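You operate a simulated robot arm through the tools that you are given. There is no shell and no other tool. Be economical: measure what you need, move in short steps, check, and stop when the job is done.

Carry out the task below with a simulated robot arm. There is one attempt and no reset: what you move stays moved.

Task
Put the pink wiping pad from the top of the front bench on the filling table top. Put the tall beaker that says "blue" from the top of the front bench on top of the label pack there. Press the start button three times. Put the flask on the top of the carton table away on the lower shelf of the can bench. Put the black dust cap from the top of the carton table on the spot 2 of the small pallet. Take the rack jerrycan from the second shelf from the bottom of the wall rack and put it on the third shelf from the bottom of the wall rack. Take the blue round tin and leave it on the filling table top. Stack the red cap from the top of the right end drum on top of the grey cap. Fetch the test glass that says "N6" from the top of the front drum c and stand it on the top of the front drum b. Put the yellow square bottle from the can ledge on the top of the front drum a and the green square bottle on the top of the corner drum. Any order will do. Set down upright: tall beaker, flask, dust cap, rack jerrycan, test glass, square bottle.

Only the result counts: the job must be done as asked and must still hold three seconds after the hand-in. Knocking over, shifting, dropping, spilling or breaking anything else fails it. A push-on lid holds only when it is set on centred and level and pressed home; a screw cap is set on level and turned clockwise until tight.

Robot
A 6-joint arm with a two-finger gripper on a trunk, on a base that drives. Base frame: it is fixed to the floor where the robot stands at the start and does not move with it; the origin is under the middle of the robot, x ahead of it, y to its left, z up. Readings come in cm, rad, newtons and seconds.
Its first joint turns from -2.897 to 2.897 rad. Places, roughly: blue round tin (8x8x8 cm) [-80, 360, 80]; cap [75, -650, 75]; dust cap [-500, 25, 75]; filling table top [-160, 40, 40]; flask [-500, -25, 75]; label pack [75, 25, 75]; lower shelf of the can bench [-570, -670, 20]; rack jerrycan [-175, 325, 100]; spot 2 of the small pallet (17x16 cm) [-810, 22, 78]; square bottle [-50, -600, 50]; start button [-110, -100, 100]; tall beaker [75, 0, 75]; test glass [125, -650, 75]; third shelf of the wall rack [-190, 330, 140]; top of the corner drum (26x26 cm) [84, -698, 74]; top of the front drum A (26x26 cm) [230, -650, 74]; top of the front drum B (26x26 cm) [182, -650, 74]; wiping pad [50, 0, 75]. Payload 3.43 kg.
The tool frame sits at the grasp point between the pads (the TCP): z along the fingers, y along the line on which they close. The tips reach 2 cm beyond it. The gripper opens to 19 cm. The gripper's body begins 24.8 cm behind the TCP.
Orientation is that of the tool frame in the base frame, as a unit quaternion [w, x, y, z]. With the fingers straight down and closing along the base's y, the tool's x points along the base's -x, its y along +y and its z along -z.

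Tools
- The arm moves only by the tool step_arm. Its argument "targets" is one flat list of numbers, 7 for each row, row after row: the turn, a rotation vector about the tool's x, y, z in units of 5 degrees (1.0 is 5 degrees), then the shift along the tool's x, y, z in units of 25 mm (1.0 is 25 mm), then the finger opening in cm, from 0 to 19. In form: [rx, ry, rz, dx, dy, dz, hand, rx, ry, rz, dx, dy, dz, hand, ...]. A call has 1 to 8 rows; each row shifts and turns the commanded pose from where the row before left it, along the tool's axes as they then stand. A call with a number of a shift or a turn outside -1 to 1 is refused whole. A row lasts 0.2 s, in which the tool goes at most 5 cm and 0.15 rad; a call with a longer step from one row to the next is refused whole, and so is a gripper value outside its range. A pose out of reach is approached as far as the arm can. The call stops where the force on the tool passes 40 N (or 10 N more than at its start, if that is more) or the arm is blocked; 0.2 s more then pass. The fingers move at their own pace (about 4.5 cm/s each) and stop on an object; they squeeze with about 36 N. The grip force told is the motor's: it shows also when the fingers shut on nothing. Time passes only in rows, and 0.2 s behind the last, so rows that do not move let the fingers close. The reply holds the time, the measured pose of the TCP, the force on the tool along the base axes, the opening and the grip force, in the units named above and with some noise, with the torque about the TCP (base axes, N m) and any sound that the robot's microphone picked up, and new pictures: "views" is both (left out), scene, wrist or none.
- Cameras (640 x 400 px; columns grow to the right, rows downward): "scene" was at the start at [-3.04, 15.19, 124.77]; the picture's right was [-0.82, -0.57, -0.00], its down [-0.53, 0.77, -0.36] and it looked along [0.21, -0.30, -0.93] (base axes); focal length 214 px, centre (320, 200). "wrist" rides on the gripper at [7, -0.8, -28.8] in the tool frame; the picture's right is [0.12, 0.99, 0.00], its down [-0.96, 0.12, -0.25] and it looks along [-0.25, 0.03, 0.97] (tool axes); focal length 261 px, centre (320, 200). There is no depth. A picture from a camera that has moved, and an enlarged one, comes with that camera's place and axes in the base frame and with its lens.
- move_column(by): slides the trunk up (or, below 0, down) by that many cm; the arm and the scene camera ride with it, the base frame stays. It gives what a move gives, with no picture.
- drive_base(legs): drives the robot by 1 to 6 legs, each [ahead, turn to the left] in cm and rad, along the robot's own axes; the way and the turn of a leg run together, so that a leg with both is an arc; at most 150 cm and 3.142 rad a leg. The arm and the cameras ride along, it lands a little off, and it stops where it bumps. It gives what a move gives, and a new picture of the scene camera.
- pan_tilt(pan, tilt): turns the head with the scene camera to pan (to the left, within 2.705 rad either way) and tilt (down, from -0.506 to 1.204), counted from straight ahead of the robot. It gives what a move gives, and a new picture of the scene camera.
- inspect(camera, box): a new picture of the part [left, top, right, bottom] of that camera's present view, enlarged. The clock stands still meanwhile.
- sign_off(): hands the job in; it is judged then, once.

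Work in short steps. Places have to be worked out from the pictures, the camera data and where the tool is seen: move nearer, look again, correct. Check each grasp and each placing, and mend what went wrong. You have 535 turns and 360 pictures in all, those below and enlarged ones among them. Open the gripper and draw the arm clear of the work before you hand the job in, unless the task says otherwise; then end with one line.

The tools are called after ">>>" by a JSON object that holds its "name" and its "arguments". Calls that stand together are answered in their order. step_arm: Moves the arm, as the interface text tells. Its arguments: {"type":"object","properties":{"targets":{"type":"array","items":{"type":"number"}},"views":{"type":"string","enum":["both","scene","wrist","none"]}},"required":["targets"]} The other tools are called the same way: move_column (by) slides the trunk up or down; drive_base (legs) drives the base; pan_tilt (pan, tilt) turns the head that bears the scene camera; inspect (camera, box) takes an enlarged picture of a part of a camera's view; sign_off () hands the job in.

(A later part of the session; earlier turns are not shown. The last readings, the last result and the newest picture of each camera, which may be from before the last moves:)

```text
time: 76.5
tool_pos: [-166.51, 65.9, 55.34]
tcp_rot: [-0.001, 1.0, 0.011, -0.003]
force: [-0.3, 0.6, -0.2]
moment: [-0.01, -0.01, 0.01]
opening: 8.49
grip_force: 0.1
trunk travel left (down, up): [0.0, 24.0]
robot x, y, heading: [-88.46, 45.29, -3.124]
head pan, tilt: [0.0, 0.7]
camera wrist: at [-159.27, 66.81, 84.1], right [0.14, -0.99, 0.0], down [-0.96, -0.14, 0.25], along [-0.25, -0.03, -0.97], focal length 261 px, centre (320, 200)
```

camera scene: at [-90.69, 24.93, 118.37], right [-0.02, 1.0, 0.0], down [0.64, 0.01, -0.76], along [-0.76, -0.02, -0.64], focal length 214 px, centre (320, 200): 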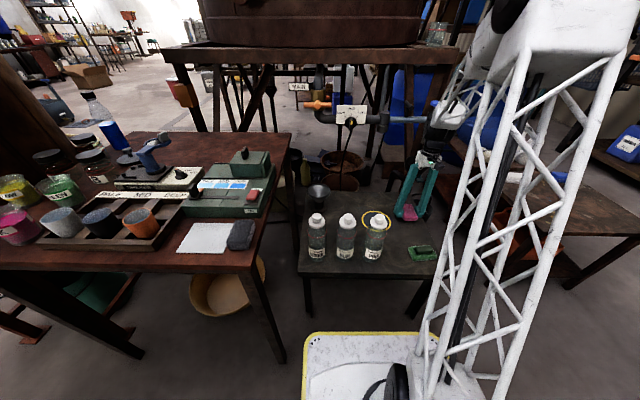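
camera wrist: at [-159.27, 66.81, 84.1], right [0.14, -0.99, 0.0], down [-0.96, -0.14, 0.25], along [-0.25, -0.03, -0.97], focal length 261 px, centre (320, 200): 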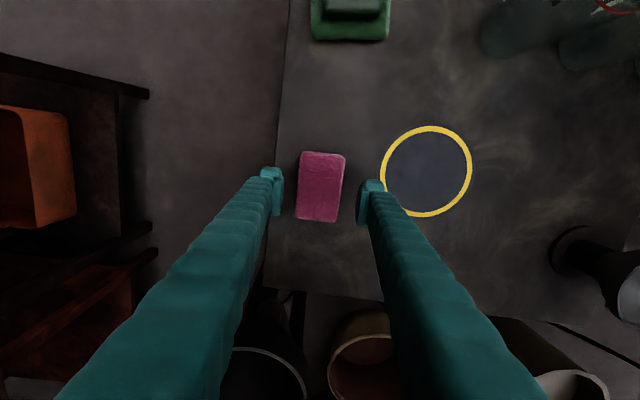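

Pad placed. Raise the arm and trunk, then retract.

>>> {"name": "step_arm", "arguments": {"targets": [0, 0, 0, 0, 0, -1, 8.5, 0, 0, 0, 0, 0, -1, 8.5, 0, 0, 0, 0, 0, -1, 8.5, 0, 0, 0, 0, 0, -1, 8.5, 0, 0, 0, 0, 0, -1, 8.5, 0, 0, 0, 0, 0, -1, 8.5, 0, 0, 0, 0, 0, -1, 8.5, 0, 0, 0, 0, 0, -1, 8.5], "views": "none"}}

>>> {"name": "move_column", "arguments": {"by": 20}}

>>> {"name": "step_arm", "arguments": {"targets": [0, 0, 0, 1, 0.9, 0, 8.5, 0, 0, 0, 1, 0.9, 0, 8.5, 0, 0, 0, 1, 0.9, 0, 8.5, 0, 0, 0, 1, 0.9, 0, 8.5, 0, 0, 0, 1, 0.9, 0, 8.5, 0, 0, 0, 1, 0.9, 0, 8.5, 0, 0, 0, 1, 0.9, 0, 8.5, 0, 0, 0, 1, 0.9, 0, 8.5], "views": "none"}}

>>> {"name": "pan_tilt", "arguments": {"pan": -1.2, "tilt": 0.35}}

```text
time: 78.3
tool_pos: [-166.37, 65.98, 75.46]
tcp_rot: [-0.001, 1.0, 0.011, -0.004]
force: [0.7, -0.1, 0.1]
moment: [-0.04, -0.04, 0.05]
opening: 8.52
grip_force: 0.1
trunk travel left (down, up): [0.0, 24.0]
robot x, y, heading: [-88.39, 44.55, -3.123]
head pan, tilt: [0.0, 0.7]
```

```text
time: 80.5
tool_pos: [-166.43, 65.86, 95.5]
tcp_rot: [-0.001, 1.0, 0.011, -0.003]
force: [-0.7, 0.2, -0.2]
moment: [-0.03, -0.04, 0.0]
opening: 8.48
grip_force: 0.0
trunk travel left (down, up): [-20.0, 4.0]
robot x, y, heading: [-88.42, 45.0, -3.119]
head pan, tilt: [0.0, 0.7]
```

```text
time: 82.3
tool_pos: [-146.07, 48.34, 95.26]
tcp_rot: [-0.001, 1.0, 0.011, -0.003]
force: [-1.2, 0.7, 0.0]
moment: [-0.04, -0.16, 0.0]
opening: 8.48
grip_force: 0.1
trunk travel left (down, up): [-20.0, 4.0]
robot x, y, heading: [-88.44, 44.96, -3.116]
head pan, tilt: [0.0, 0.7]
```

```text
time: 83.7
tool_pos: [-146.14, 48.3, 95.35]
tcp_rot: [-0.002, 1.0, 0.012, -0.003]
force: [0.2, -0.6, 0.5]
moment: [0.0, -0.03, -0.02]
opening: 8.49
grip_force: 0.0
trunk travel left (down, up): [-20.0, 4.0]
robot x, y, heading: [-88.66, 45.02, -3.121]
head pan, tilt: [-1.201, 0.351]
camera scene: at [-85.74, 33.7, 141.51], right [0.92, 0.38, 0.0], down [0.13, -0.32, -0.94], along [-0.36, 0.87, -0.34], focal length 214 px, centre (320, 200)
```

scene: 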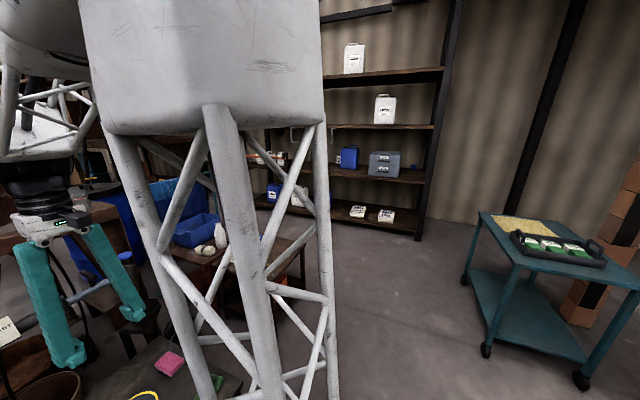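

Rack front about y≈304, right end x≈-60; corridor clear. Turn toward the rack and approach.

>>> {"name": "pan_tilt", "arguments": {"pan": 0, "tilt": 0.3}}

>>> {"name": "drive_base", "arguments": {"legs": [[0, -1.593], [110, 0]]}}

```text
time: 85.1
tool_pos: [-146.08, 48.43, 95.42]
tcp_rot: [-0.001, 1.0, 0.011, -0.003]
force: [0.3, 0.5, 0.0]
moment: [0.01, 0.0, 0.0]
opening: 8.51
grip_force: 0.1
trunk travel left (down, up): [-20.0, 4.0]
robot x, y, heading: [-88.61, 45.03, -3.122]
head pan, tilt: [0.0, 0.3]
camera scene: at [-91.51, 24.9, 141.98], right [-0.02, 1.0, 0.0], down [0.3, 0.01, -0.96], along [-0.96, -0.02, -0.3], focal length 214 px, centre (320, 200)
```

scene: 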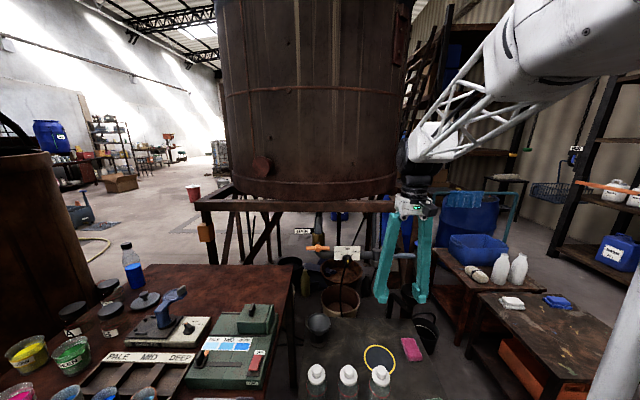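

```text
time: 94.8
tool_pos: [-86.23, 213.08, 95.34]
tcp_rot: [-0.003, 0.712, -0.702, -0.002]
force: [-0.6, 0.3, 0.1]
moment: [0.03, -0.01, 0.04]
opening: 8.49
grip_force: 0.1
trunk travel left (down, up): [-20.0, 4.0]
robot x, y, heading: [-90.41, 155.47, 1.588]
head pan, tilt: [0.0, 0.3]
camera scene: at [-110.19, 158.4, 141.98], right [1.0, 0.01, 0.0], down [0.0, -0.3, -0.96], along [-0.01, 0.96, -0.3], focal length 214 px, centre (320, 200)
```

scene: 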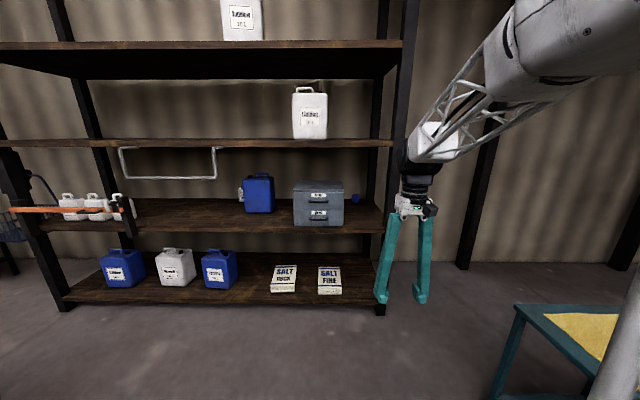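

The rack is in front: blue jerrycan on the second shelf, grey toolbox, tin beside it. Enlarge for details.

>>> {"name": "inspect", "arguments": {"camera": "scene", "box": [220, 80, 400, 240]}}

>>> {"name": "inspect", "arguments": {"camera": "scene", "box": [0, 130, 240, 300]}}

```text
2.50 times, centred on (310, 160) of scene
camera zoom: at [-110.19, 158.4, 141.98], right [1.0, 0.01, 0.0], down [0.0, -0.3, -0.96], along [-0.01, 0.96, -0.3], focal length 536 px, centre (345, 300)
```

zoom: 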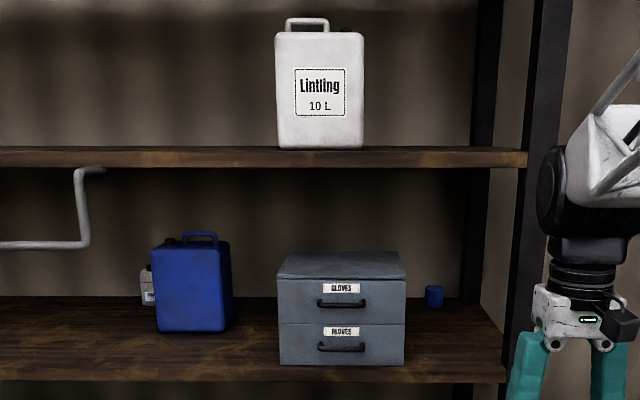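

```text
2.35 times, centred on (120, 215) of scene
camera zoom: at [-110.19, 158.4, 141.98], right [1.0, 0.01, 0.0], down [0.0, -0.3, -0.96], along [-0.01, 0.96, -0.3], focal length 505 px, centre (791, 165)
```

zoom: 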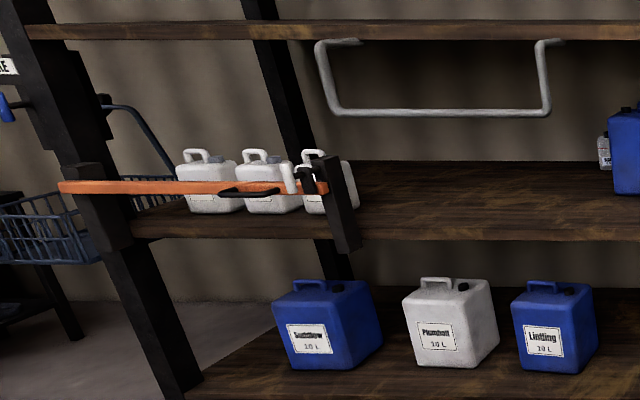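

The blue jerrycan (≈(-163,337), handle on top) and the tin (≈(-78,358), on second shelf z≈77) both need a near-horizontal approach. First pitch the tool forward in free space.

>>> {"name": "step_arm", "arguments": {"targets": [0, 0, 0, -1, 0, 0, 12, 0, 0, 0, -1, 0, 0, 12, 0, 0, 0, -1, 0, 0, 12, 0, 0, 0, -1, 0, 0, 12, 0, 0, 0, -1, 0, 0, 12, 0, 0, 0, -1, 0, 0, 12, 0, 0, 0, -1, 0, 0, 12, 0, 0, 0, -1, 0, 0, 12], "views": "none"}}

>>> {"name": "step_arm", "arguments": {"targets": [0, -1, 0, -0.8, 0, 0, 12, 0, -1, 0, -0.8, 0, 0, 12, 0, -1, 0, -0.8, 0, 0, 12, 0, -1, 0, -0.8, 0, 0, 12, 0, -1, 0, -0.8, 0, 0, 12, 0, -1, 0, -0.5, 0, 0, 12, 0, -1, 0, -0.5, 0, 0, 12, 0, -1, 0, -0.5, 0, 0, 12], "views": "none"}}

>>> {"name": "step_arm", "arguments": {"targets": [0, -1, 0, 0, 0, 0, 12, 0, -1, 0, 0, 0, 0, 12, 0, -1, 0, 0, 0, 0, 12, 0, -1, 0, 0, 0, 0, 12, 0, -1, 0, 0, 0, 0, 12, 0, -1, 0, 0, 0, 0, 12], "views": "both"}}

```text
time: 96.6
tool_pos: [-86.5, 232.99, 95.54]
tcp_rot: [-0.003, 0.712, -0.702, -0.001]
force: [1.0, -0.2, 1.5]
moment: [0.1, 0.0, 0.01]
opening: 12.01
grip_force: 0.1
trunk travel left (down, up): [-20.0, 4.0]
robot x, y, heading: [-90.18, 155.1, 1.588]
head pan, tilt: [0.0, 0.3]
```

```text
time: 98.4
tool_pos: [-86.71, 246.08, 99.18]
tcp_rot: [-0.243, 0.669, -0.658, -0.247]
force: [0.4, 0.3, -0.3]
moment: [-0.02, 0.0, -0.01]
opening: 12.01
grip_force: 0.1
trunk travel left (down, up): [-20.0, 4.0]
robot x, y, heading: [-90.31, 155.43, 1.588]
head pan, tilt: [0.0, 0.3]
```

```text
time: 99.8
tool_pos: [-82.64, 244.77, 97.23]
tcp_rot: [0.349, -0.62, 0.64, 0.288]
force: [-0.2, -0.4, -0.2]
moment: [-0.02, -0.02, -0.02]
opening: 12.01
grip_force: 0.1
out of reach, approached as far as the arm can: row 2, 3, 4, 5, 6
trunk travel left (down, up): [-20.0, 4.0]
robot x, y, heading: [-90.27, 155.37, 1.586]
head pan, tilt: [0.0, 0.3]
camera scene: at [-110.2, 158.41, 141.98], right [1.0, 0.01, 0.0], down [0.0, -0.3, -0.96], along [-0.01, 0.96, -0.3], focal length 214 px, centre (320, 200)
camera wrist: at [-84.29, 217.35, 108.57], right [-0.99, -0.01, -0.16], down [-0.15, 0.38, 0.91], along [0.05, 0.93, -0.37], focal length 261 px, centre (320, 200)
```

scene: 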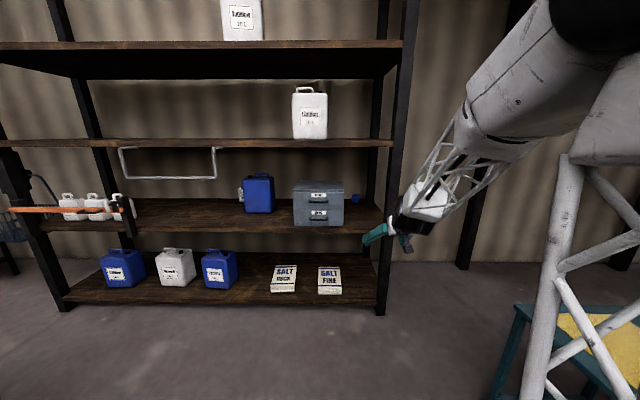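
wrist: 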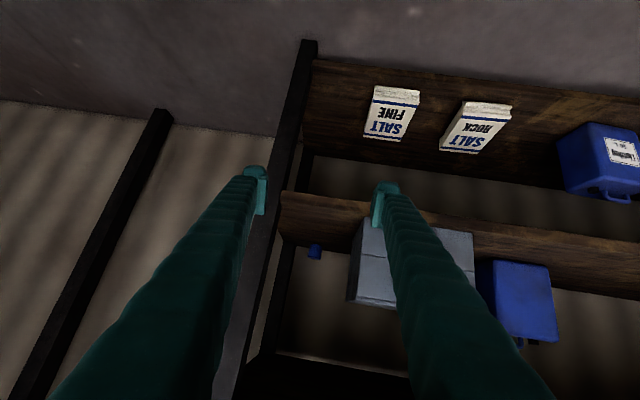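

The pitch stalls at about 50°, likely because the wrist is too close to the shoulder. Extend forward along the tool axis and see if orientation recovers.

>>> {"name": "step_arm", "arguments": {"targets": [0, 0, 0, -0.3, 0, 1, 12, 0, 0, 0, -0.3, 0, 1, 12, 0, 0, 0, -0.3, 0, 1, 12, 0, 0, 0, -0.3, 0, 1, 12, 0, 0, 0, -0.3, 0, 1, 12, 0, 0, 0, -0.3, 0, 1, 12, 0, 0, 0, -0.3, 0, 1, 12, 0, 0, 0, -0.3, 0, 1, 12], "views": "none"}}

```text
time: 101.6
tool_pos: [-81.52, 264.8, 90.91]
tcp_rot: [0.355, -0.619, 0.631, 0.306]
force: [0.0, 0.9, 0.1]
moment: [-0.07, -0.01, 0.02]
opening: 12.01
grip_force: 0.0
trunk travel left (down, up): [-20.0, 4.0]
robot x, y, heading: [-89.9, 155.38, 1.588]
head pan, tilt: [0.0, 0.3]
```

Extended fine. Try pitching further from here.

>>> {"name": "step_arm", "arguments": {"targets": [0, -1, 0, 0, 0, 0, 12, 0, -1, 0, 0, 0, 0, 12, 0, -1, 0, 0, 0, 0, 12], "views": "none"}}

```text
time: 102.4
tool_pos: [-81.57, 264.64, 91.0]
tcp_rot: [0.434, -0.573, 0.579, 0.384]
force: [0.6, -0.3, 1.0]
moment: [-0.09, -0.01, -0.01]
opening: 12.01
grip_force: 0.1
trunk travel left (down, up): [-20.0, 4.0]
robot x, y, heading: [-89.83, 155.4, 1.587]
head pan, tilt: [0.0, 0.3]
```

Now pitched ~19° below horizontal. Trim roll/yaw, set height and lateral alignment for the tin.

>>> {"name": "step_arm", "arguments": {"targets": [-0.7, 0, 0.64, 0, 0, 0, 12, 0, 0, 0, 0.75, -0.5, 0.25, 12, 0, 0, 0, 0.75, -0.5, 0.25, 12, 0, 0, 0, 0.75, -0.5, 0.25, 12, 0, 0, 0, 0.75, -0.5, 0.25, 12], "views": "wrist"}}

```text
time: 103.6
tool_pos: [-76.44, 264.4, 82.96]
tcp_rot: [0.405, -0.57, 0.583, 0.414]
force: [0.4, 0.5, -0.1]
moment: [-0.04, -0.04, -0.06]
opening: 12.01
grip_force: 0.0
trunk travel left (down, up): [-20.0, 4.0]
robot x, y, heading: [-90.04, 155.47, 1.586]
head pan, tilt: [0.0, 0.3]
camera wrist: at [-75.94, 234.92, 85.7], right [-1.0, -0.03, -0.09], down [-0.09, 0.08, 0.99], along [-0.02, 1.0, -0.09], focal length 261 px, centre (320, 200)
```

wrist: 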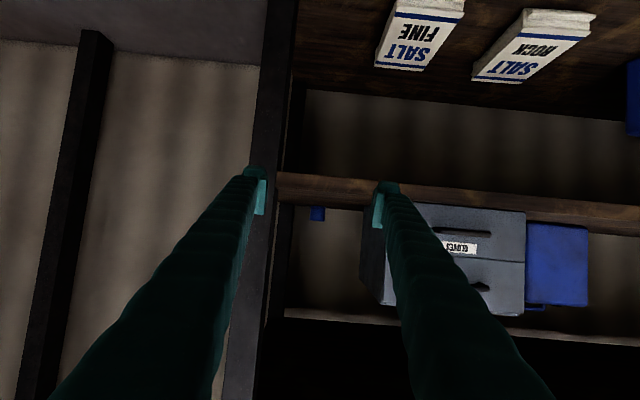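

Tin seen at ≈(-77.5,358,81); post inner edge ≈ -68 so body clearance is tight on the right. Shift left 2 cm, open to 15, then drive in 78 cm.

>>> {"name": "step_arm", "arguments": {"targets": [0, 0, 0, 0, 0.4, 0, 15, 0, 0, 0, 0, 0.4, 0, 15, 0, 0, 0, 0, 0, 0, 15], "views": "none"}}

>>> {"name": "drive_base", "arguments": {"legs": [[50, 0]]}}

>>> {"name": "step_arm", "arguments": {"targets": [0, 0, 0, 0, 0, 0, 15], "views": "wrist"}}

```text
time: 104.4
tool_pos: [-78.65, 264.6, 82.96]
tcp_rot: [0.406, -0.569, 0.584, 0.413]
force: [-0.2, -0.6, 0.1]
moment: [0.01, 0.0, 0.01]
opening: 15.0
grip_force: 0.1
trunk travel left (down, up): [-20.0, 4.0]
robot x, y, heading: [-89.91, 155.27, 1.585]
head pan, tilt: [0.0, 0.3]
```

```text
time: 107.3
tool_pos: [-77.57, 315.2, 82.91]
tcp_rot: [0.407, -0.566, 0.587, 0.411]
force: [0.6, -1.0, -0.1]
moment: [-0.02, 0.02, -0.03]
opening: 14.98
grip_force: 0.1
trunk travel left (down, up): [-20.0, 4.0]
robot x, y, heading: [-90.2, 206.22, 1.575]
head pan, tilt: [0.0, 0.3]
camera scene: at [-110.57, 209.53, 141.98], right [1.0, 0.0, 0.0], down [0.0, -0.3, -0.96], along [0.0, 0.96, -0.3], focal length 214 px, centre (320, 200)
```

scene: 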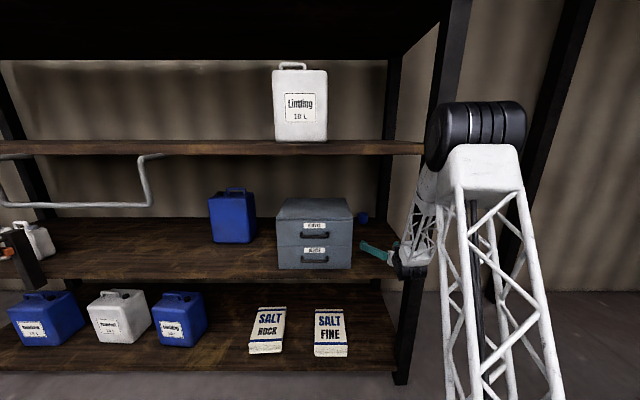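

```text
time: 107.8
tool_pos: [-77.59, 315.32, 82.94]
tcp_rot: [0.407, -0.567, 0.587, 0.411]
force: [-0.2, 0.0, -0.1]
moment: [0.03, 0.03, 0.01]
opening: 15.01
grip_force: 0.1
trunk travel left (down, up): [-20.0, 4.0]
robot x, y, heading: [-90.41, 206.23, 1.57]
head pan, tilt: [0.0, 0.3]
camera wrist: at [-77.35, 285.72, 85.75], right [-1.0, -0.02, -0.09], down [-0.09, 0.09, 0.99], along [-0.01, 1.0, -0.09], focal length 261 px, centre (320, 200)
```

wrist: 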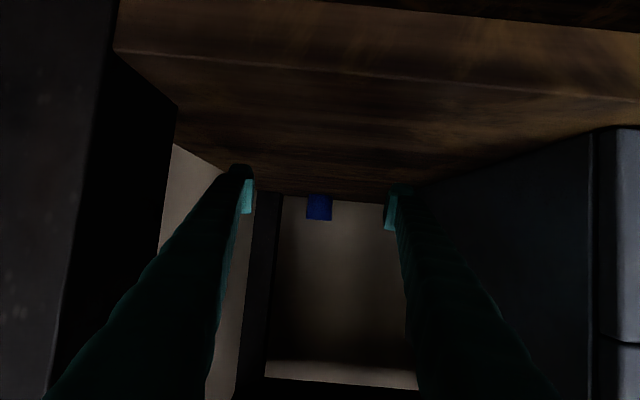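

Tin at ≈(-78,358,81.4). Shift left 2 cm for post clearance and drive 30 more.

>>> {"name": "step_arm", "arguments": {"targets": [0, 0, 0, 0, 0.4, 0, 15, 0, 0, 0, 0, 0.35, 0, 15, 0, 0, 0, 0, 0, 0, 15], "views": "none"}}

>>> {"name": "drive_base", "arguments": {"legs": [[29, 0]]}}

>>> {"name": "step_arm", "arguments": {"targets": [0, 0, 0, 0, 0, 0, 15], "views": "wrist"}}

```text
time: 108.5
tool_pos: [-79.52, 315.46, 83.01]
tcp_rot: [0.407, -0.566, 0.587, 0.411]
force: [-0.4, 0.9, 0.2]
moment: [-0.02, 0.01, -0.01]
opening: 14.98
grip_force: 0.1
trunk travel left (down, up): [-20.0, 4.0]
robot x, y, heading: [-90.31, 206.13, 1.572]
head pan, tilt: [0.0, 0.3]
```

```text
time: 110.5
tool_pos: [-80.29, 343.94, 82.85]
tcp_rot: [0.407, -0.567, 0.586, 0.412]
force: [0.6, -0.3, 0.0]
moment: [0.01, 0.03, 0.02]
opening: 14.97
grip_force: 0.0
trunk travel left (down, up): [-20.0, 4.0]
robot x, y, heading: [-90.72, 234.86, 1.573]
head pan, tilt: [0.0, 0.3]
camera scene: at [-110.71, 237.97, 141.98], right [1.0, 0.01, 0.0], down [0.0, -0.3, -0.96], along [-0.01, 0.96, -0.3], focal length 214 px, centre (320, 200)
```

scene: 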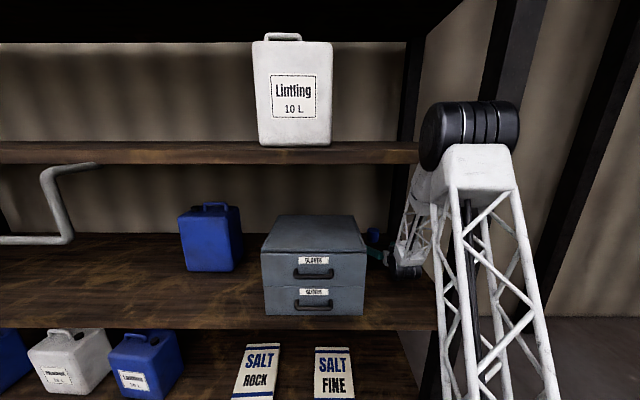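

```text
time: 110.9
tool_pos: [-80.22, 343.97, 82.98]
tcp_rot: [0.407, -0.567, 0.585, 0.413]
force: [-0.5, -0.2, 0.0]
moment: [0.01, 0.01, -0.01]
opening: 14.98
grip_force: 0.0
trunk travel left (down, up): [-20.0, 4.0]
robot x, y, heading: [-90.59, 235.06, 1.578]
head pan, tilt: [0.0, 0.3]
camera wrist: at [-79.8, 314.46, 85.76], right [-1.0, -0.02, -0.09], down [-0.09, 0.08, 0.99], along [-0.01, 1.0, -0.09], focal length 261 px, centre (320, 200)
```

wrist: 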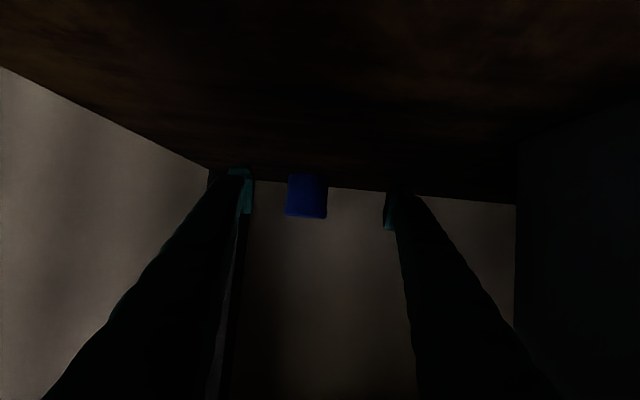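

Tin is centred ahead at ≈(-78,360). Extend the arm along y to bracket it.

>>> {"name": "step_arm", "arguments": {"targets": [0, 0, 0, -0.3, -0.1, 1, 15, 0, 0, 0, -0.3, -0.1, 1, 15, 0, 0, 0, -0.3, -0.1, 1, 15, 0, 0, 0, -0.3, -0.1, 1, 15, 0, 0, 0, -0.3, -0.1, 1, 15, 0, 0, 0, -0.2, 0, 0.6, 15, 0, 0, 0, 0, 0, 0, 15], "views": "wrist"}}

```text
time: 112.5
tool_pos: [-78.77, 358.58, 82.26]
tcp_rot: [0.407, -0.567, 0.586, 0.411]
force: [0.1, -0.4, -0.8]
moment: [0.04, 0.0, -0.01]
opening: 14.98
grip_force: 0.1
trunk travel left (down, up): [-20.0, 4.0]
robot x, y, heading: [-90.58, 234.86, 1.576]
head pan, tilt: [0.0, 0.3]
camera wrist: at [-78.35, 329.03, 85.04], right [-1.0, -0.02, -0.09], down [-0.09, 0.08, 0.99], along [-0.01, 1.0, -0.09], focal length 261 px, centre (320, 200)
```

wrist: 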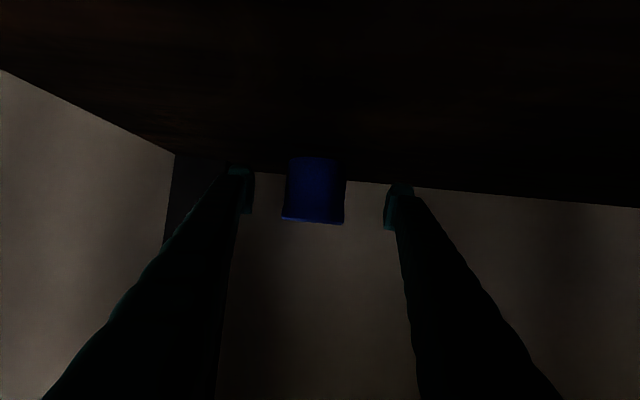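

Two cm further, then close.

>>> {"name": "step_arm", "arguments": {"targets": [0, 0, 0, -0.25, 0, 0.8, 15, 0, 0, 0, 0, 0, 0, 12, 0, 0, 0, 0, 0, 0, 9, 0, 0, 0, 0, 0, 0, 6, 0, 0, 0, 0, 0, 0, 3, 0, 0, 0, 0, 0, 0, 0, 0, 0, 0, 0, 0, 0, 0, 0, 0, 0, 0, 0, 0, 0], "views": "wrist"}}

```text
time: 114.3
tool_pos: [-78.72, 360.7, 82.21]
tcp_rot: [0.407, -0.567, 0.586, 0.412]
force: [1.3, 0.4, 1.2]
moment: [-0.04, -0.13, -0.03]
opening: 7.17
grip_force: 35.9
trunk travel left (down, up): [-20.0, 4.0]
robot x, y, heading: [-90.89, 234.78, 1.586]
head pan, tilt: [0.0, 0.3]
camera wrist: at [-78.37, 331.13, 85.03], right [-1.0, -0.02, -0.09], down [-0.09, 0.08, 0.99], along [-0.01, 1.0, -0.09], focal length 261 px, centre (320, 200)
```

wrist: 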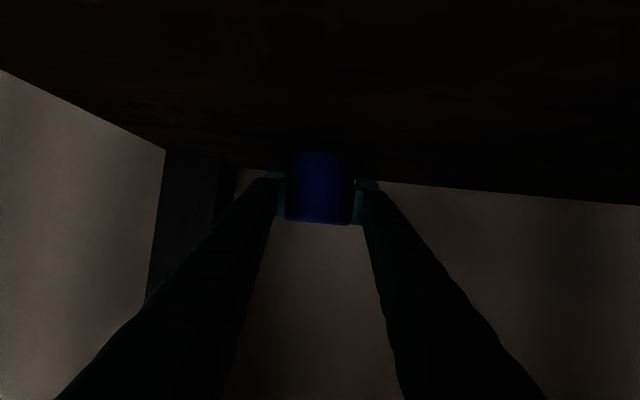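

Tin gripped (7.2 cm). Lift ~5 cm and back out.

>>> {"name": "step_arm", "arguments": {"targets": [0, 0, 0, -0.5, 0, -0.17, 0, 0, 0, 0, -0.7, 0, -0.25, 0, 0, 0, 0, -0.7, 0, -0.25, 0], "views": "none"}}

>>> {"name": "drive_base", "arguments": {"legs": [[-100, 0]]}}

>>> {"name": "step_arm", "arguments": {"targets": [0, 0, 0, 0, 0, 0, 0], "views": "wrist"}}

```text
time: 115.1
tool_pos: [-78.56, 360.75, 85.04]
tcp_rot: [0.402, -0.57, 0.589, 0.408]
force: [0.0, 0.6, -1.6]
moment: [-0.02, -0.01, -0.03]
opening: 7.15
grip_force: 35.4
trunk travel left (down, up): [-20.0, 4.0]
robot x, y, heading: [-90.31, 234.7, 1.579]
head pan, tilt: [0.0, 0.3]
```

```text
time: 120.4
tool_pos: [-77.83, 259.79, 87.41]
tcp_rot: [0.406, -0.568, 0.586, 0.412]
force: [0.3, -0.2, -2.3]
moment: [0.03, 0.01, 0.03]
opening: 7.13
grip_force: 36.1
trunk travel left (down, up): [-20.0, 4.0]
robot x, y, heading: [-90.16, 134.02, 1.576]
head pan, tilt: [0.0, 0.3]
camera scene: at [-110.0, 137.04, 141.98], right [1.0, 0.01, 0.0], down [0.0, -0.3, -0.96], along [-0.01, 0.96, -0.3], focal length 214 px, centre (320, 200)
```

scene: 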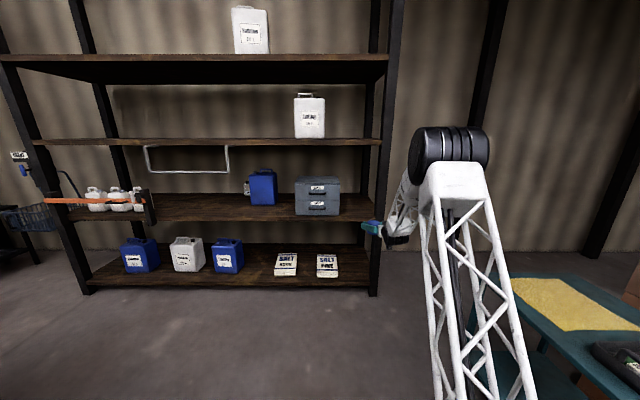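

```text
time: 120.8
tool_pos: [-77.8, 259.71, 87.31]
tcp_rot: [0.406, -0.569, 0.585, 0.413]
force: [0.9, 0.5, -1.1]
moment: [0.02, 0.01, 0.0]
opening: 7.12
grip_force: 36.3
trunk travel left (down, up): [-20.0, 4.0]
robot x, y, heading: [-89.61, 133.69, 1.574]
head pan, tilt: [0.0, 0.3]
camera wrist: at [-77.5, 230.15, 90.17], right [-1.0, -0.02, -0.09], down [-0.09, 0.09, 0.99], along [-0.01, 1.0, -0.09], focal length 261 px, centre (320, 200)
```

wrist: 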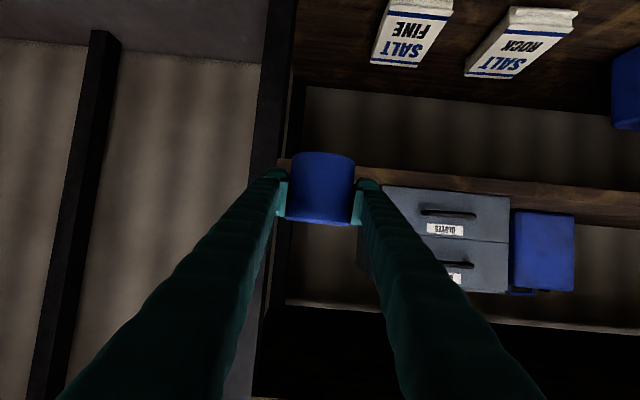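

Tin is held upright. Raise it 20 cm, then manoeuvre: turn left a bit, reverse, and turn to face the filling table.

>>> {"name": "step_arm", "arguments": {"targets": [0, 0, 0, -0.94, 0, -0.33, 0, 0, 0, 0, -0.94, 0, -0.33, 0, 0, 0, 0, -0.94, 0, -0.33, 0, 0, 0, 0, -0.94, 0, -0.33, 0, 0, 0, 0, -0.94, 0, -0.33, 0, 0, 0, 0, -0.94, 0, -0.33, 0, 0, 0, 0, -0.94, 0, -0.33, 0, 0, 0, 0, -0.94, 0, -0.33, 0], "views": "none"}}

>>> {"name": "drive_base", "arguments": {"legs": [[0, 0.63], [-100, 0]]}}

```text
time: 122.6
tool_pos: [-77.24, 259.73, 107.42]
tcp_rot: [0.407, -0.568, 0.585, 0.412]
force: [-0.4, -0.3, -2.4]
moment: [0.09, -0.05, 0.03]
opening: 7.15
grip_force: 35.4
trunk travel left (down, up): [-20.0, 4.0]
robot x, y, heading: [-90.07, 133.93, 1.583]
head pan, tilt: [0.0, 0.3]
```

```text
time: 129.5
tool_pos: [-95.61, 162.79, 107.46]
tcp_rot: [-0.256, 0.724, -0.376, -0.519]
force: [0.2, -0.3, -2.2]
moment: [-0.02, 0.01, -0.02]
opening: 7.1
grip_force: 35.7
trunk travel left (down, up): [-20.0, 4.0]
robot x, y, heading: [-30.38, 54.95, 2.223]
head pan, tilt: [0.0, 0.3]
camera scene: at [-48.16, 45.1, 141.98], right [0.8, 0.61, 0.0], down [0.18, -0.24, -0.96], along [-0.58, 0.76, -0.3], focal length 214 px, centre (320, 200)
```

scene: 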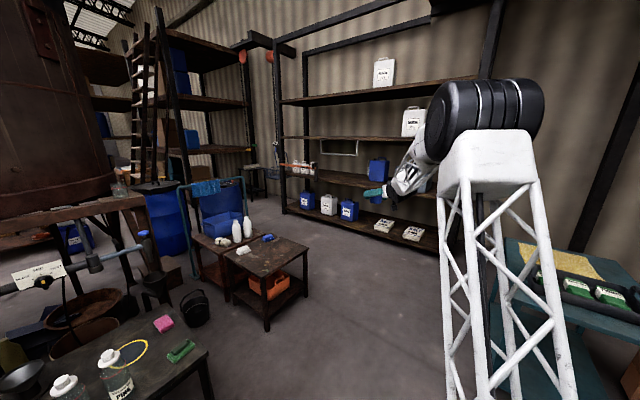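

Turn to face the filling table.

>>> {"name": "drive_base", "arguments": {"legs": [[0, 0.918]]}}

>>> {"name": "pan_tilt", "arguments": {"pan": -0.2, "tilt": 0.6}}

>>> {"name": "step_arm", "arguments": {"targets": [0, 0, 0, 0, 0, 0, 0], "views": "wrist"}}

```text
time: 132.4
tool_pos: [-155.92, 67.43, 107.41]
tcp_rot: [0.002, 0.815, -0.015, -0.579]
force: [-0.3, 0.0, -2.1]
moment: [0.01, -0.02, 0.01]
opening: 7.1
grip_force: 36.0
trunk travel left (down, up): [-20.0, 4.0]
robot x, y, heading: [-30.1, 54.38, -3.14]
head pan, tilt: [0.0, 0.3]
camera scene: at [-33.62, 34.59, 141.98], right [0.0, 1.0, 0.0], down [0.3, 0.0, -0.96], along [-0.96, 0.0, -0.3], focal length 214 px, centre (320, 200)
```

scene: 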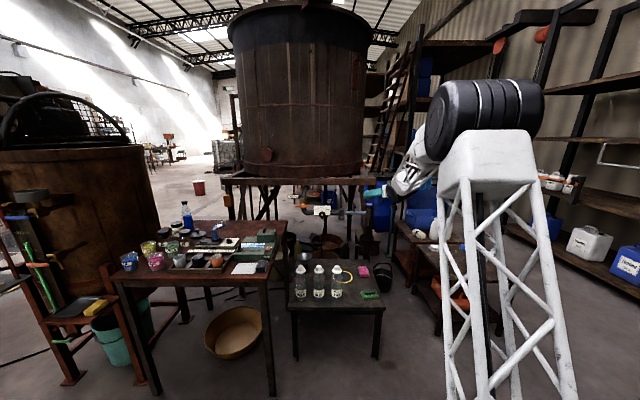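

```text
time: 133.2
tool_pos: [-156.0, 67.45, 107.39]
tcp_rot: [0.002, 0.815, -0.015, -0.579]
force: [0.7, 0.8, -1.1]
moment: [0.02, 0.0, -0.02]
opening: 7.08
grip_force: 35.8
trunk travel left (down, up): [-20.0, 4.0]
robot x, y, heading: [-30.28, 54.62, -3.138]
head pan, tilt: [-0.201, 0.6]
camera scene: at [-32.95, 36.35, 139.24], right [0.2, 0.98, 0.0], down [0.55, -0.11, -0.83], along [-0.81, 0.16, -0.56], focal length 214 px, centre (320, 200)
```

scene: 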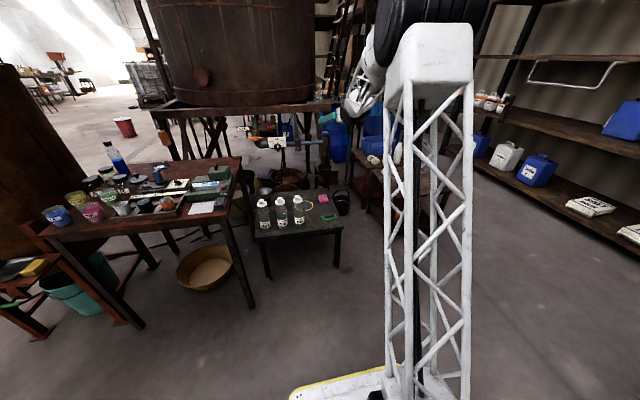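

```text
time: 133.6
tool_pos: [-155.89, 67.48, 107.28]
tcp_rot: [0.002, 0.815, -0.015, -0.579]
force: [-0.9, 0.0, -1.9]
moment: [0.02, 0.04, -0.03]
opening: 7.09
grip_force: 36.2
trunk travel left (down, up): [-20.0, 4.0]
robot x, y, heading: [-29.82, 54.53, -3.137]
head pan, tilt: [-0.201, 0.6]
camera wrist: at [-126.47, 67.7, 110.2], right [0.02, -1.0, -0.09], down [-0.09, -0.09, 0.99], along [-1.0, -0.01, -0.09], focal length 261 px, centre (320, 200)
```

wrist: 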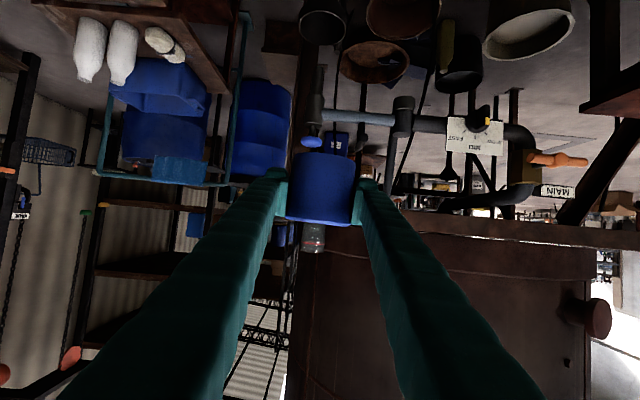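

The frontal gap between bottle and brush is too tight; I'll approach diagonally from the front-right corner. Raise the tin to ~z 125 and reposition the robot near (-61,144).

>>> {"name": "step_arm", "arguments": {"targets": [0, 0, 0, -0.94, 0, -0.33, 0, 0, 0, 0, -0.94, 0, -0.33, 0, 0, 0, 0, -0.94, 0, -0.33, 0, 0, 0, 0, -0.94, 0, -0.33, 0, 0, 0, 0, -0.94, 0, -0.33, 0, 0, 0, 0, -0.94, 0, -0.33, 0], "views": "none"}}

>>> {"name": "move_column", "arguments": {"by": 4}}

>>> {"name": "drive_base", "arguments": {"legs": [[0, -1.235], [95, 0]]}}

>>> {"name": "pan_tilt", "arguments": {"pan": 0.6, "tilt": 0.4}}

```text
time: 135.0
tool_pos: [-155.84, 67.68, 122.47]
tcp_rot: [0.003, 0.815, -0.014, -0.579]
force: [-0.2, 0.5, -3.0]
moment: [0.01, 0.06, 0.0]
opening: 7.09
grip_force: 36.2
trunk travel left (down, up): [-20.0, 4.0]
robot x, y, heading: [-30.01, 54.37, -3.142]
head pan, tilt: [-0.201, 0.6]
```

```text
time: 135.8
tool_pos: [-155.71, 67.68, 126.33]
tcp_rot: [0.004, 0.815, -0.013, -0.579]
force: [-1.0, 0.5, -1.4]
moment: [0.03, 0.03, -0.02]
opening: 7.06
grip_force: 36.2
trunk travel left (down, up): [-24.0, 0.0]
robot x, y, heading: [-29.75, 54.75, -3.137]
head pan, tilt: [-0.201, 0.6]
```

```text
time: 144.0
tool_pos: [-84.52, 267.89, 126.49]
tcp_rot: [-0.34, 0.649, -0.494, -0.468]
force: [-0.4, -0.7, -2.3]
moment: [-0.03, -0.02, 0.02]
opening: 7.09
grip_force: 35.6
trunk travel left (down, up): [-24.0, 0.0]
robot x, y, heading: [-59.54, 143.92, 1.876]
head pan, tilt: [-0.201, 0.6]
camera scene: at [-77.78, 141.04, 143.23], right [0.99, 0.11, 0.0], down [0.06, -0.56, -0.82], along [-0.09, 0.82, -0.57], focal length 214 px, centre (320, 200)
```

scene: 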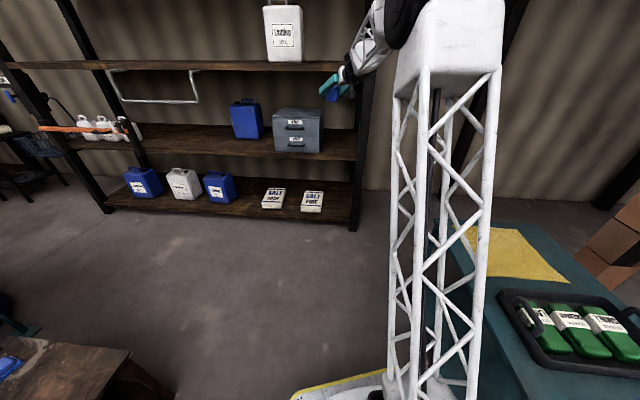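

```text
time: 145.1
tool_pos: [-84.63, 267.86, 126.45]
tcp_rot: [-0.34, 0.649, -0.493, -0.469]
force: [0.0, -0.2, -2.0]
moment: [0.02, 0.02, 0.01]
opening: 7.09
grip_force: 35.7
trunk travel left (down, up): [-24.0, 0.0]
robot x, y, heading: [-59.54, 143.86, 1.875]
head pan, tilt: [0.6, 0.4]
camera scene: at [-84.14, 137.96, 145.05], right [0.62, 0.79, 0.0], down [0.31, -0.24, -0.92], along [-0.73, 0.57, -0.39], focal length 214 px, centre (320, 200)
```

scene: 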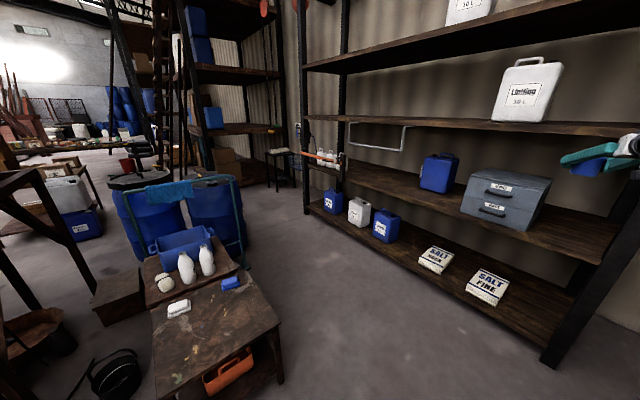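

Clear. Turn left to point the tool diagonally over the filling table corner.

>>> {"name": "drive_base", "arguments": {"legs": [[0, 2.142]]}}

>>> {"name": "pan_tilt", "arguments": {"pan": 0, "tilt": 0.6}}

>>> {"name": "move_column", "arguments": {"by": -24}}

>>> {"name": "step_arm", "arguments": {"targets": [0, 0, 0, 0.94, 0, 0.33, 0, 0, 0, 0, 0.94, 0, 0.33, 0, 0, 0, 0, 0.94, 0, 0.33, 0, 0, 0, 0, 0.94, 0, 0.33, 0], "views": "both"}}

```text
time: 148.3
tool_pos: [-175.84, 192.73, 126.38]
tcp_rot: [-0.082, 0.805, -0.133, -0.573]
force: [0.8, 0.2, -2.3]
moment: [0.04, -0.1, 0.0]
opening: 7.09
grip_force: 36.4
trunk travel left (down, up): [-24.0, 0.0]
robot x, y, heading: [-59.45, 143.43, 2.842]
head pan, tilt: [0.6, 0.4]
stopped in leg 1: the robot was blocked; the commanded pose is now the measured one
camera scene: at [-68.53, 119.99, 145.05], right [-0.3, 0.95, 0.0], down [0.37, 0.12, -0.92], along [-0.88, -0.28, -0.39], focal length 214 px, centre (320, 200)
```

scene: 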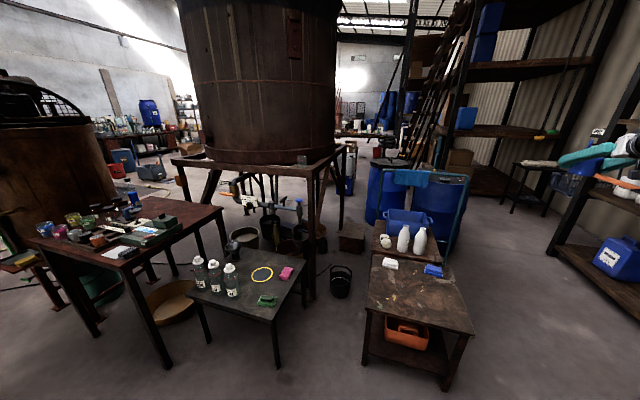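

```text
time: 149.3
tool_pos: [-175.67, 192.59, 126.48]
tcp_rot: [-0.082, 0.805, -0.133, -0.572]
force: [0.1, 0.1, -1.9]
moment: [-0.03, 0.0, 0.0]
opening: 7.05
grip_force: 36.0
trunk travel left (down, up): [-24.0, 0.0]
robot x, y, heading: [-59.16, 143.58, 2.843]
head pan, tilt: [0.0, 0.6]
camera scene: at [-68.16, 125.34, 143.23], right [0.29, 0.96, 0.0], down [0.54, -0.16, -0.83], along [-0.79, 0.24, -0.56], focal length 214 px, centre (320, 200)
```

scene: 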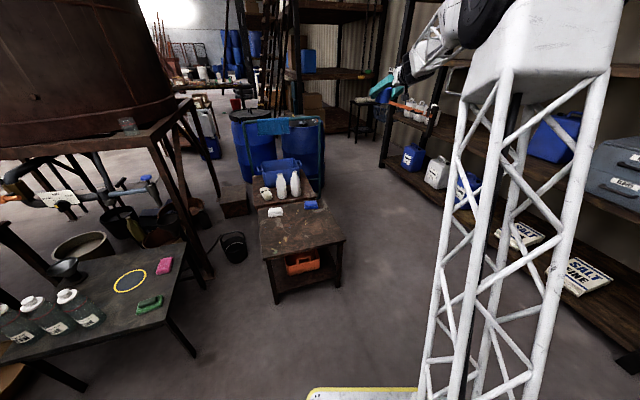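

```text
time: 151.8
tool_pos: [-175.93, 192.47, 102.51]
tcp_rot: [-0.082, 0.805, -0.133, -0.573]
force: [0.2, -0.5, -1.9]
moment: [0.0, 0.02, 0.01]
opening: 7.07
grip_force: 36.1
trunk travel left (down, up): [0.0, 24.0]
robot x, y, heading: [-59.36, 143.29, 2.846]
head pan, tilt: [0.0, 0.6]
```

```text
time: 152.8
tool_pos: [-175.8, 192.4, 92.43]
tcp_rot: [-0.083, 0.804, -0.134, -0.573]
force: [0.9, -0.3, -1.2]
moment: [-0.05, -0.06, -0.03]
opening: 7.04
grip_force: 35.6
trunk travel left (down, up): [0.0, 24.0]
robot x, y, heading: [-59.43, 143.49, 2.845]
head pan, tilt: [0.0, 0.6]
camera scene: at [-68.14, 125.34, 119.23], right [0.29, 0.96, 0.0], down [0.54, -0.16, -0.83], along [-0.79, 0.24, -0.56], focal length 214 px, centre (320, 200)
camera wrist: at [-147.57, 184.1, 95.29], right [-0.27, -0.96, -0.09], down [-0.11, -0.06, 0.99], along [-0.96, 0.28, -0.09], focal length 261 px, centre (320, 200)
```

scene: 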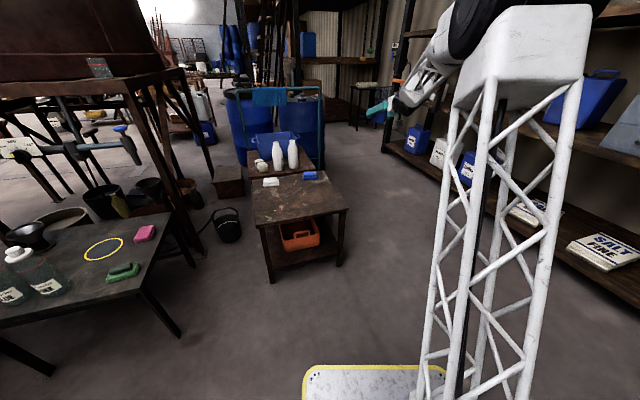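
wrist: 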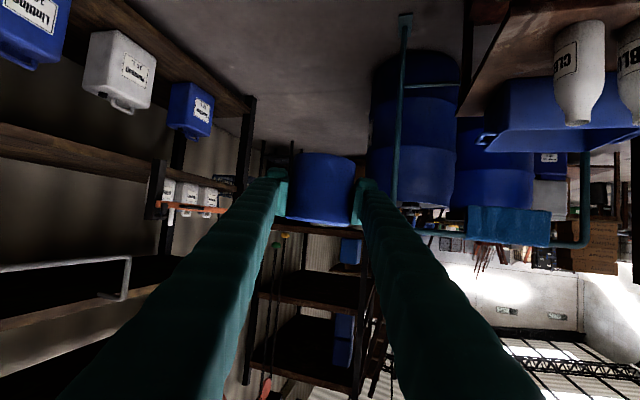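

The turn was blocked — likely the base's rear touched the teal cart. Look back to check.

>>> {"name": "pan_tilt", "arguments": {"pan": -2.6, "tilt": 0.8}}

>>> {"name": "pan_tilt", "arguments": {"pan": 2.7, "tilt": 0.8}}

```text
time: 155.1
tool_pos: [-176.0, 192.41, 92.49]
tcp_rot: [-0.082, 0.805, -0.133, -0.573]
force: [-0.1, 0.7, -2.1]
moment: [0.02, -0.03, -0.01]
opening: 7.06
grip_force: 36.5
trunk travel left (down, up): [0.0, 24.0]
robot x, y, heading: [-59.19, 143.53, 2.837]
head pan, tilt: [-2.601, 0.799]
camera scene: at [-51.87, 124.72, 117.55], right [0.24, -0.97, 0.0], down [-0.7, -0.17, -0.7], along [0.68, 0.17, -0.72], focal length 214 px, centre (320, 200)
```

scene: 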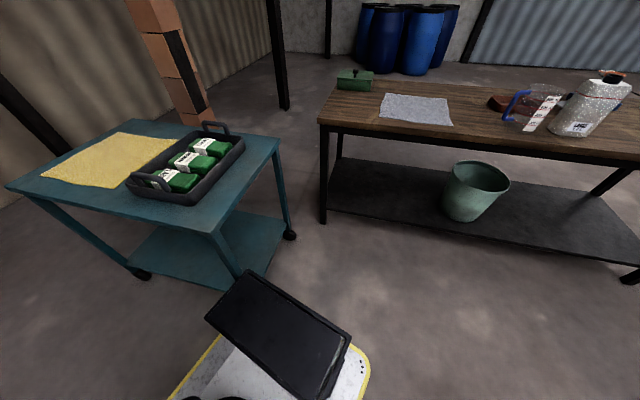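

```text
time: 159.2
tool_pos: [-175.89, 192.52, 92.51]
tcp_rot: [-0.082, 0.805, -0.133, -0.573]
force: [-0.4, -0.4, -1.5]
moment: [0.02, 0.02, 0.0]
opening: 7.09
grip_force: 36.0
trunk travel left (down, up): [0.0, 24.0]
robot x, y, heading: [-59.5, 143.85, 2.843]
head pan, tilt: [2.7, 0.799]
camera scene: at [-53.73, 117.34, 117.55], right [-0.67, -0.74, 0.0], down [-0.53, 0.48, -0.7], along [0.52, -0.47, -0.72], focal length 214 px, centre (320, 200)
```

scene: 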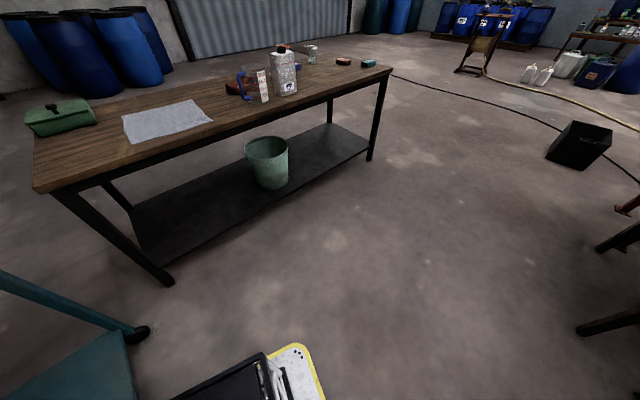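

The rear corner just touches the cart's lower shelf; nothing moved. Raise the trunk, pull ahead 20 cm, then continue the turn.

>>> {"name": "move_column", "arguments": {"by": 24}}

>>> {"name": "drive_base", "arguments": {"legs": [[18, 0], [0, 1.17]]}}

```text
time: 161.8
tool_pos: [-175.9, 192.41, 116.37]
tcp_rot: [-0.082, 0.805, -0.133, -0.573]
force: [0.7, -0.7, -1.7]
moment: [0.01, -0.01, -0.01]
opening: 7.06
grip_force: 35.8
trunk travel left (down, up): [-24.0, 0.0]
robot x, y, heading: [-59.4, 143.25, 2.844]
head pan, tilt: [2.7, 0.799]
```

```text
time: 166.3
tool_pos: [-165.66, 59.49, 116.38]
tcp_rot: [0.251, 0.743, 0.337, -0.521]
force: [0.0, -0.1, -2.4]
moment: [-0.01, 0.02, 0.01]
opening: 7.08
grip_force: 36.0
trunk travel left (down, up): [-24.0, 0.0]
robot x, y, heading: [-76.26, 149.03, -2.252]
head pan, tilt: [2.7, 0.799]
camera scene: at [-50.11, 144.23, 141.55], right [0.43, -0.9, 0.0], down [-0.65, -0.31, -0.7], along [0.63, 0.3, -0.72], focal length 214 px, centre (320, 200)
```

scene: 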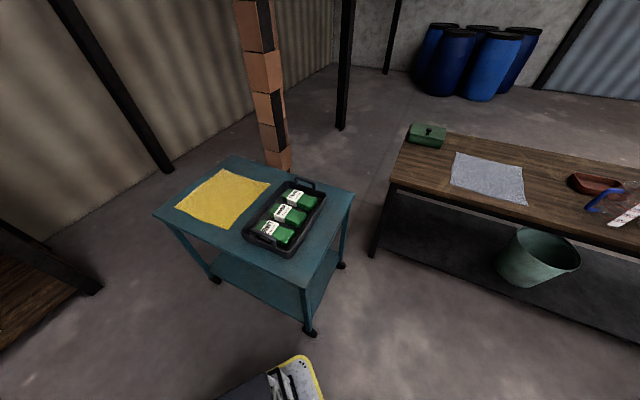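

Now pointing diagonally over the table. Look ahead.

>>> {"name": "pan_tilt", "arguments": {"pan": 0.2, "tilt": 0.75}}

```text
time: 168.6
tool_pos: [-165.71, 59.44, 116.37]
tcp_rot: [0.252, 0.742, 0.338, -0.521]
force: [-0.3, 0.0, -1.6]
moment: [0.02, 0.04, 0.0]
opening: 7.04
grip_force: 35.8
trunk travel left (down, up): [-24.0, 0.0]
robot x, y, heading: [-76.41, 148.87, -2.255]
head pan, tilt: [0.201, 0.75]
camera scene: at [-61.25, 133.42, 141.94], right [-0.89, 0.47, 0.0], down [0.32, 0.6, -0.73], along [-0.34, -0.65, -0.68], focal length 214 px, centre (320, 200)
```

scene: 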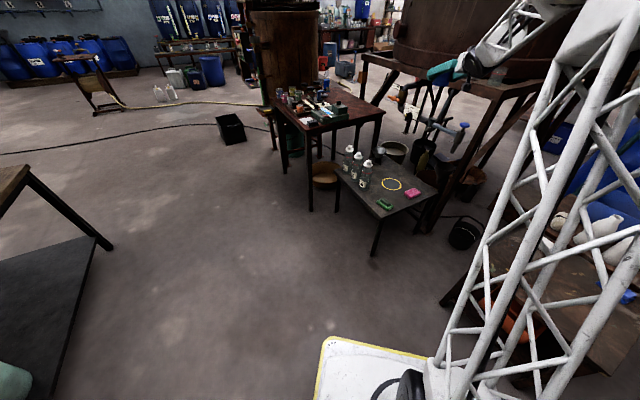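

Inspect the table top for brush height and gaps.

>>> {"name": "inspect", "arguments": {"camera": "scene", "box": [330, 135, 450, 225]}}

```text
4.44 times, centred on (390, 180) of scene
camera zoom: at [-61.25, 133.42, 141.94], right [-0.89, 0.47, 0.0], down [0.32, 0.6, -0.73], along [-0.34, -0.65, -0.68], focal length 953 px, centre (9, 289)
```

zoom: 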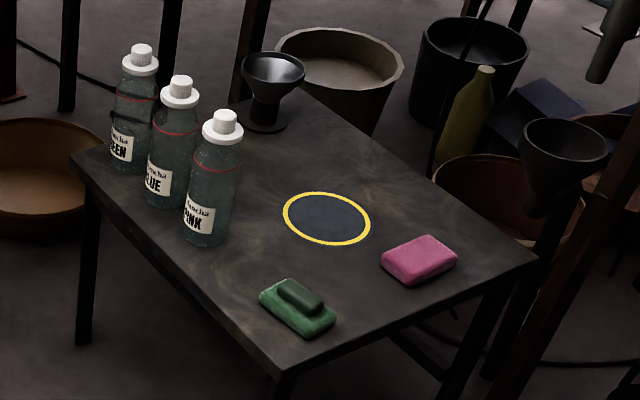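

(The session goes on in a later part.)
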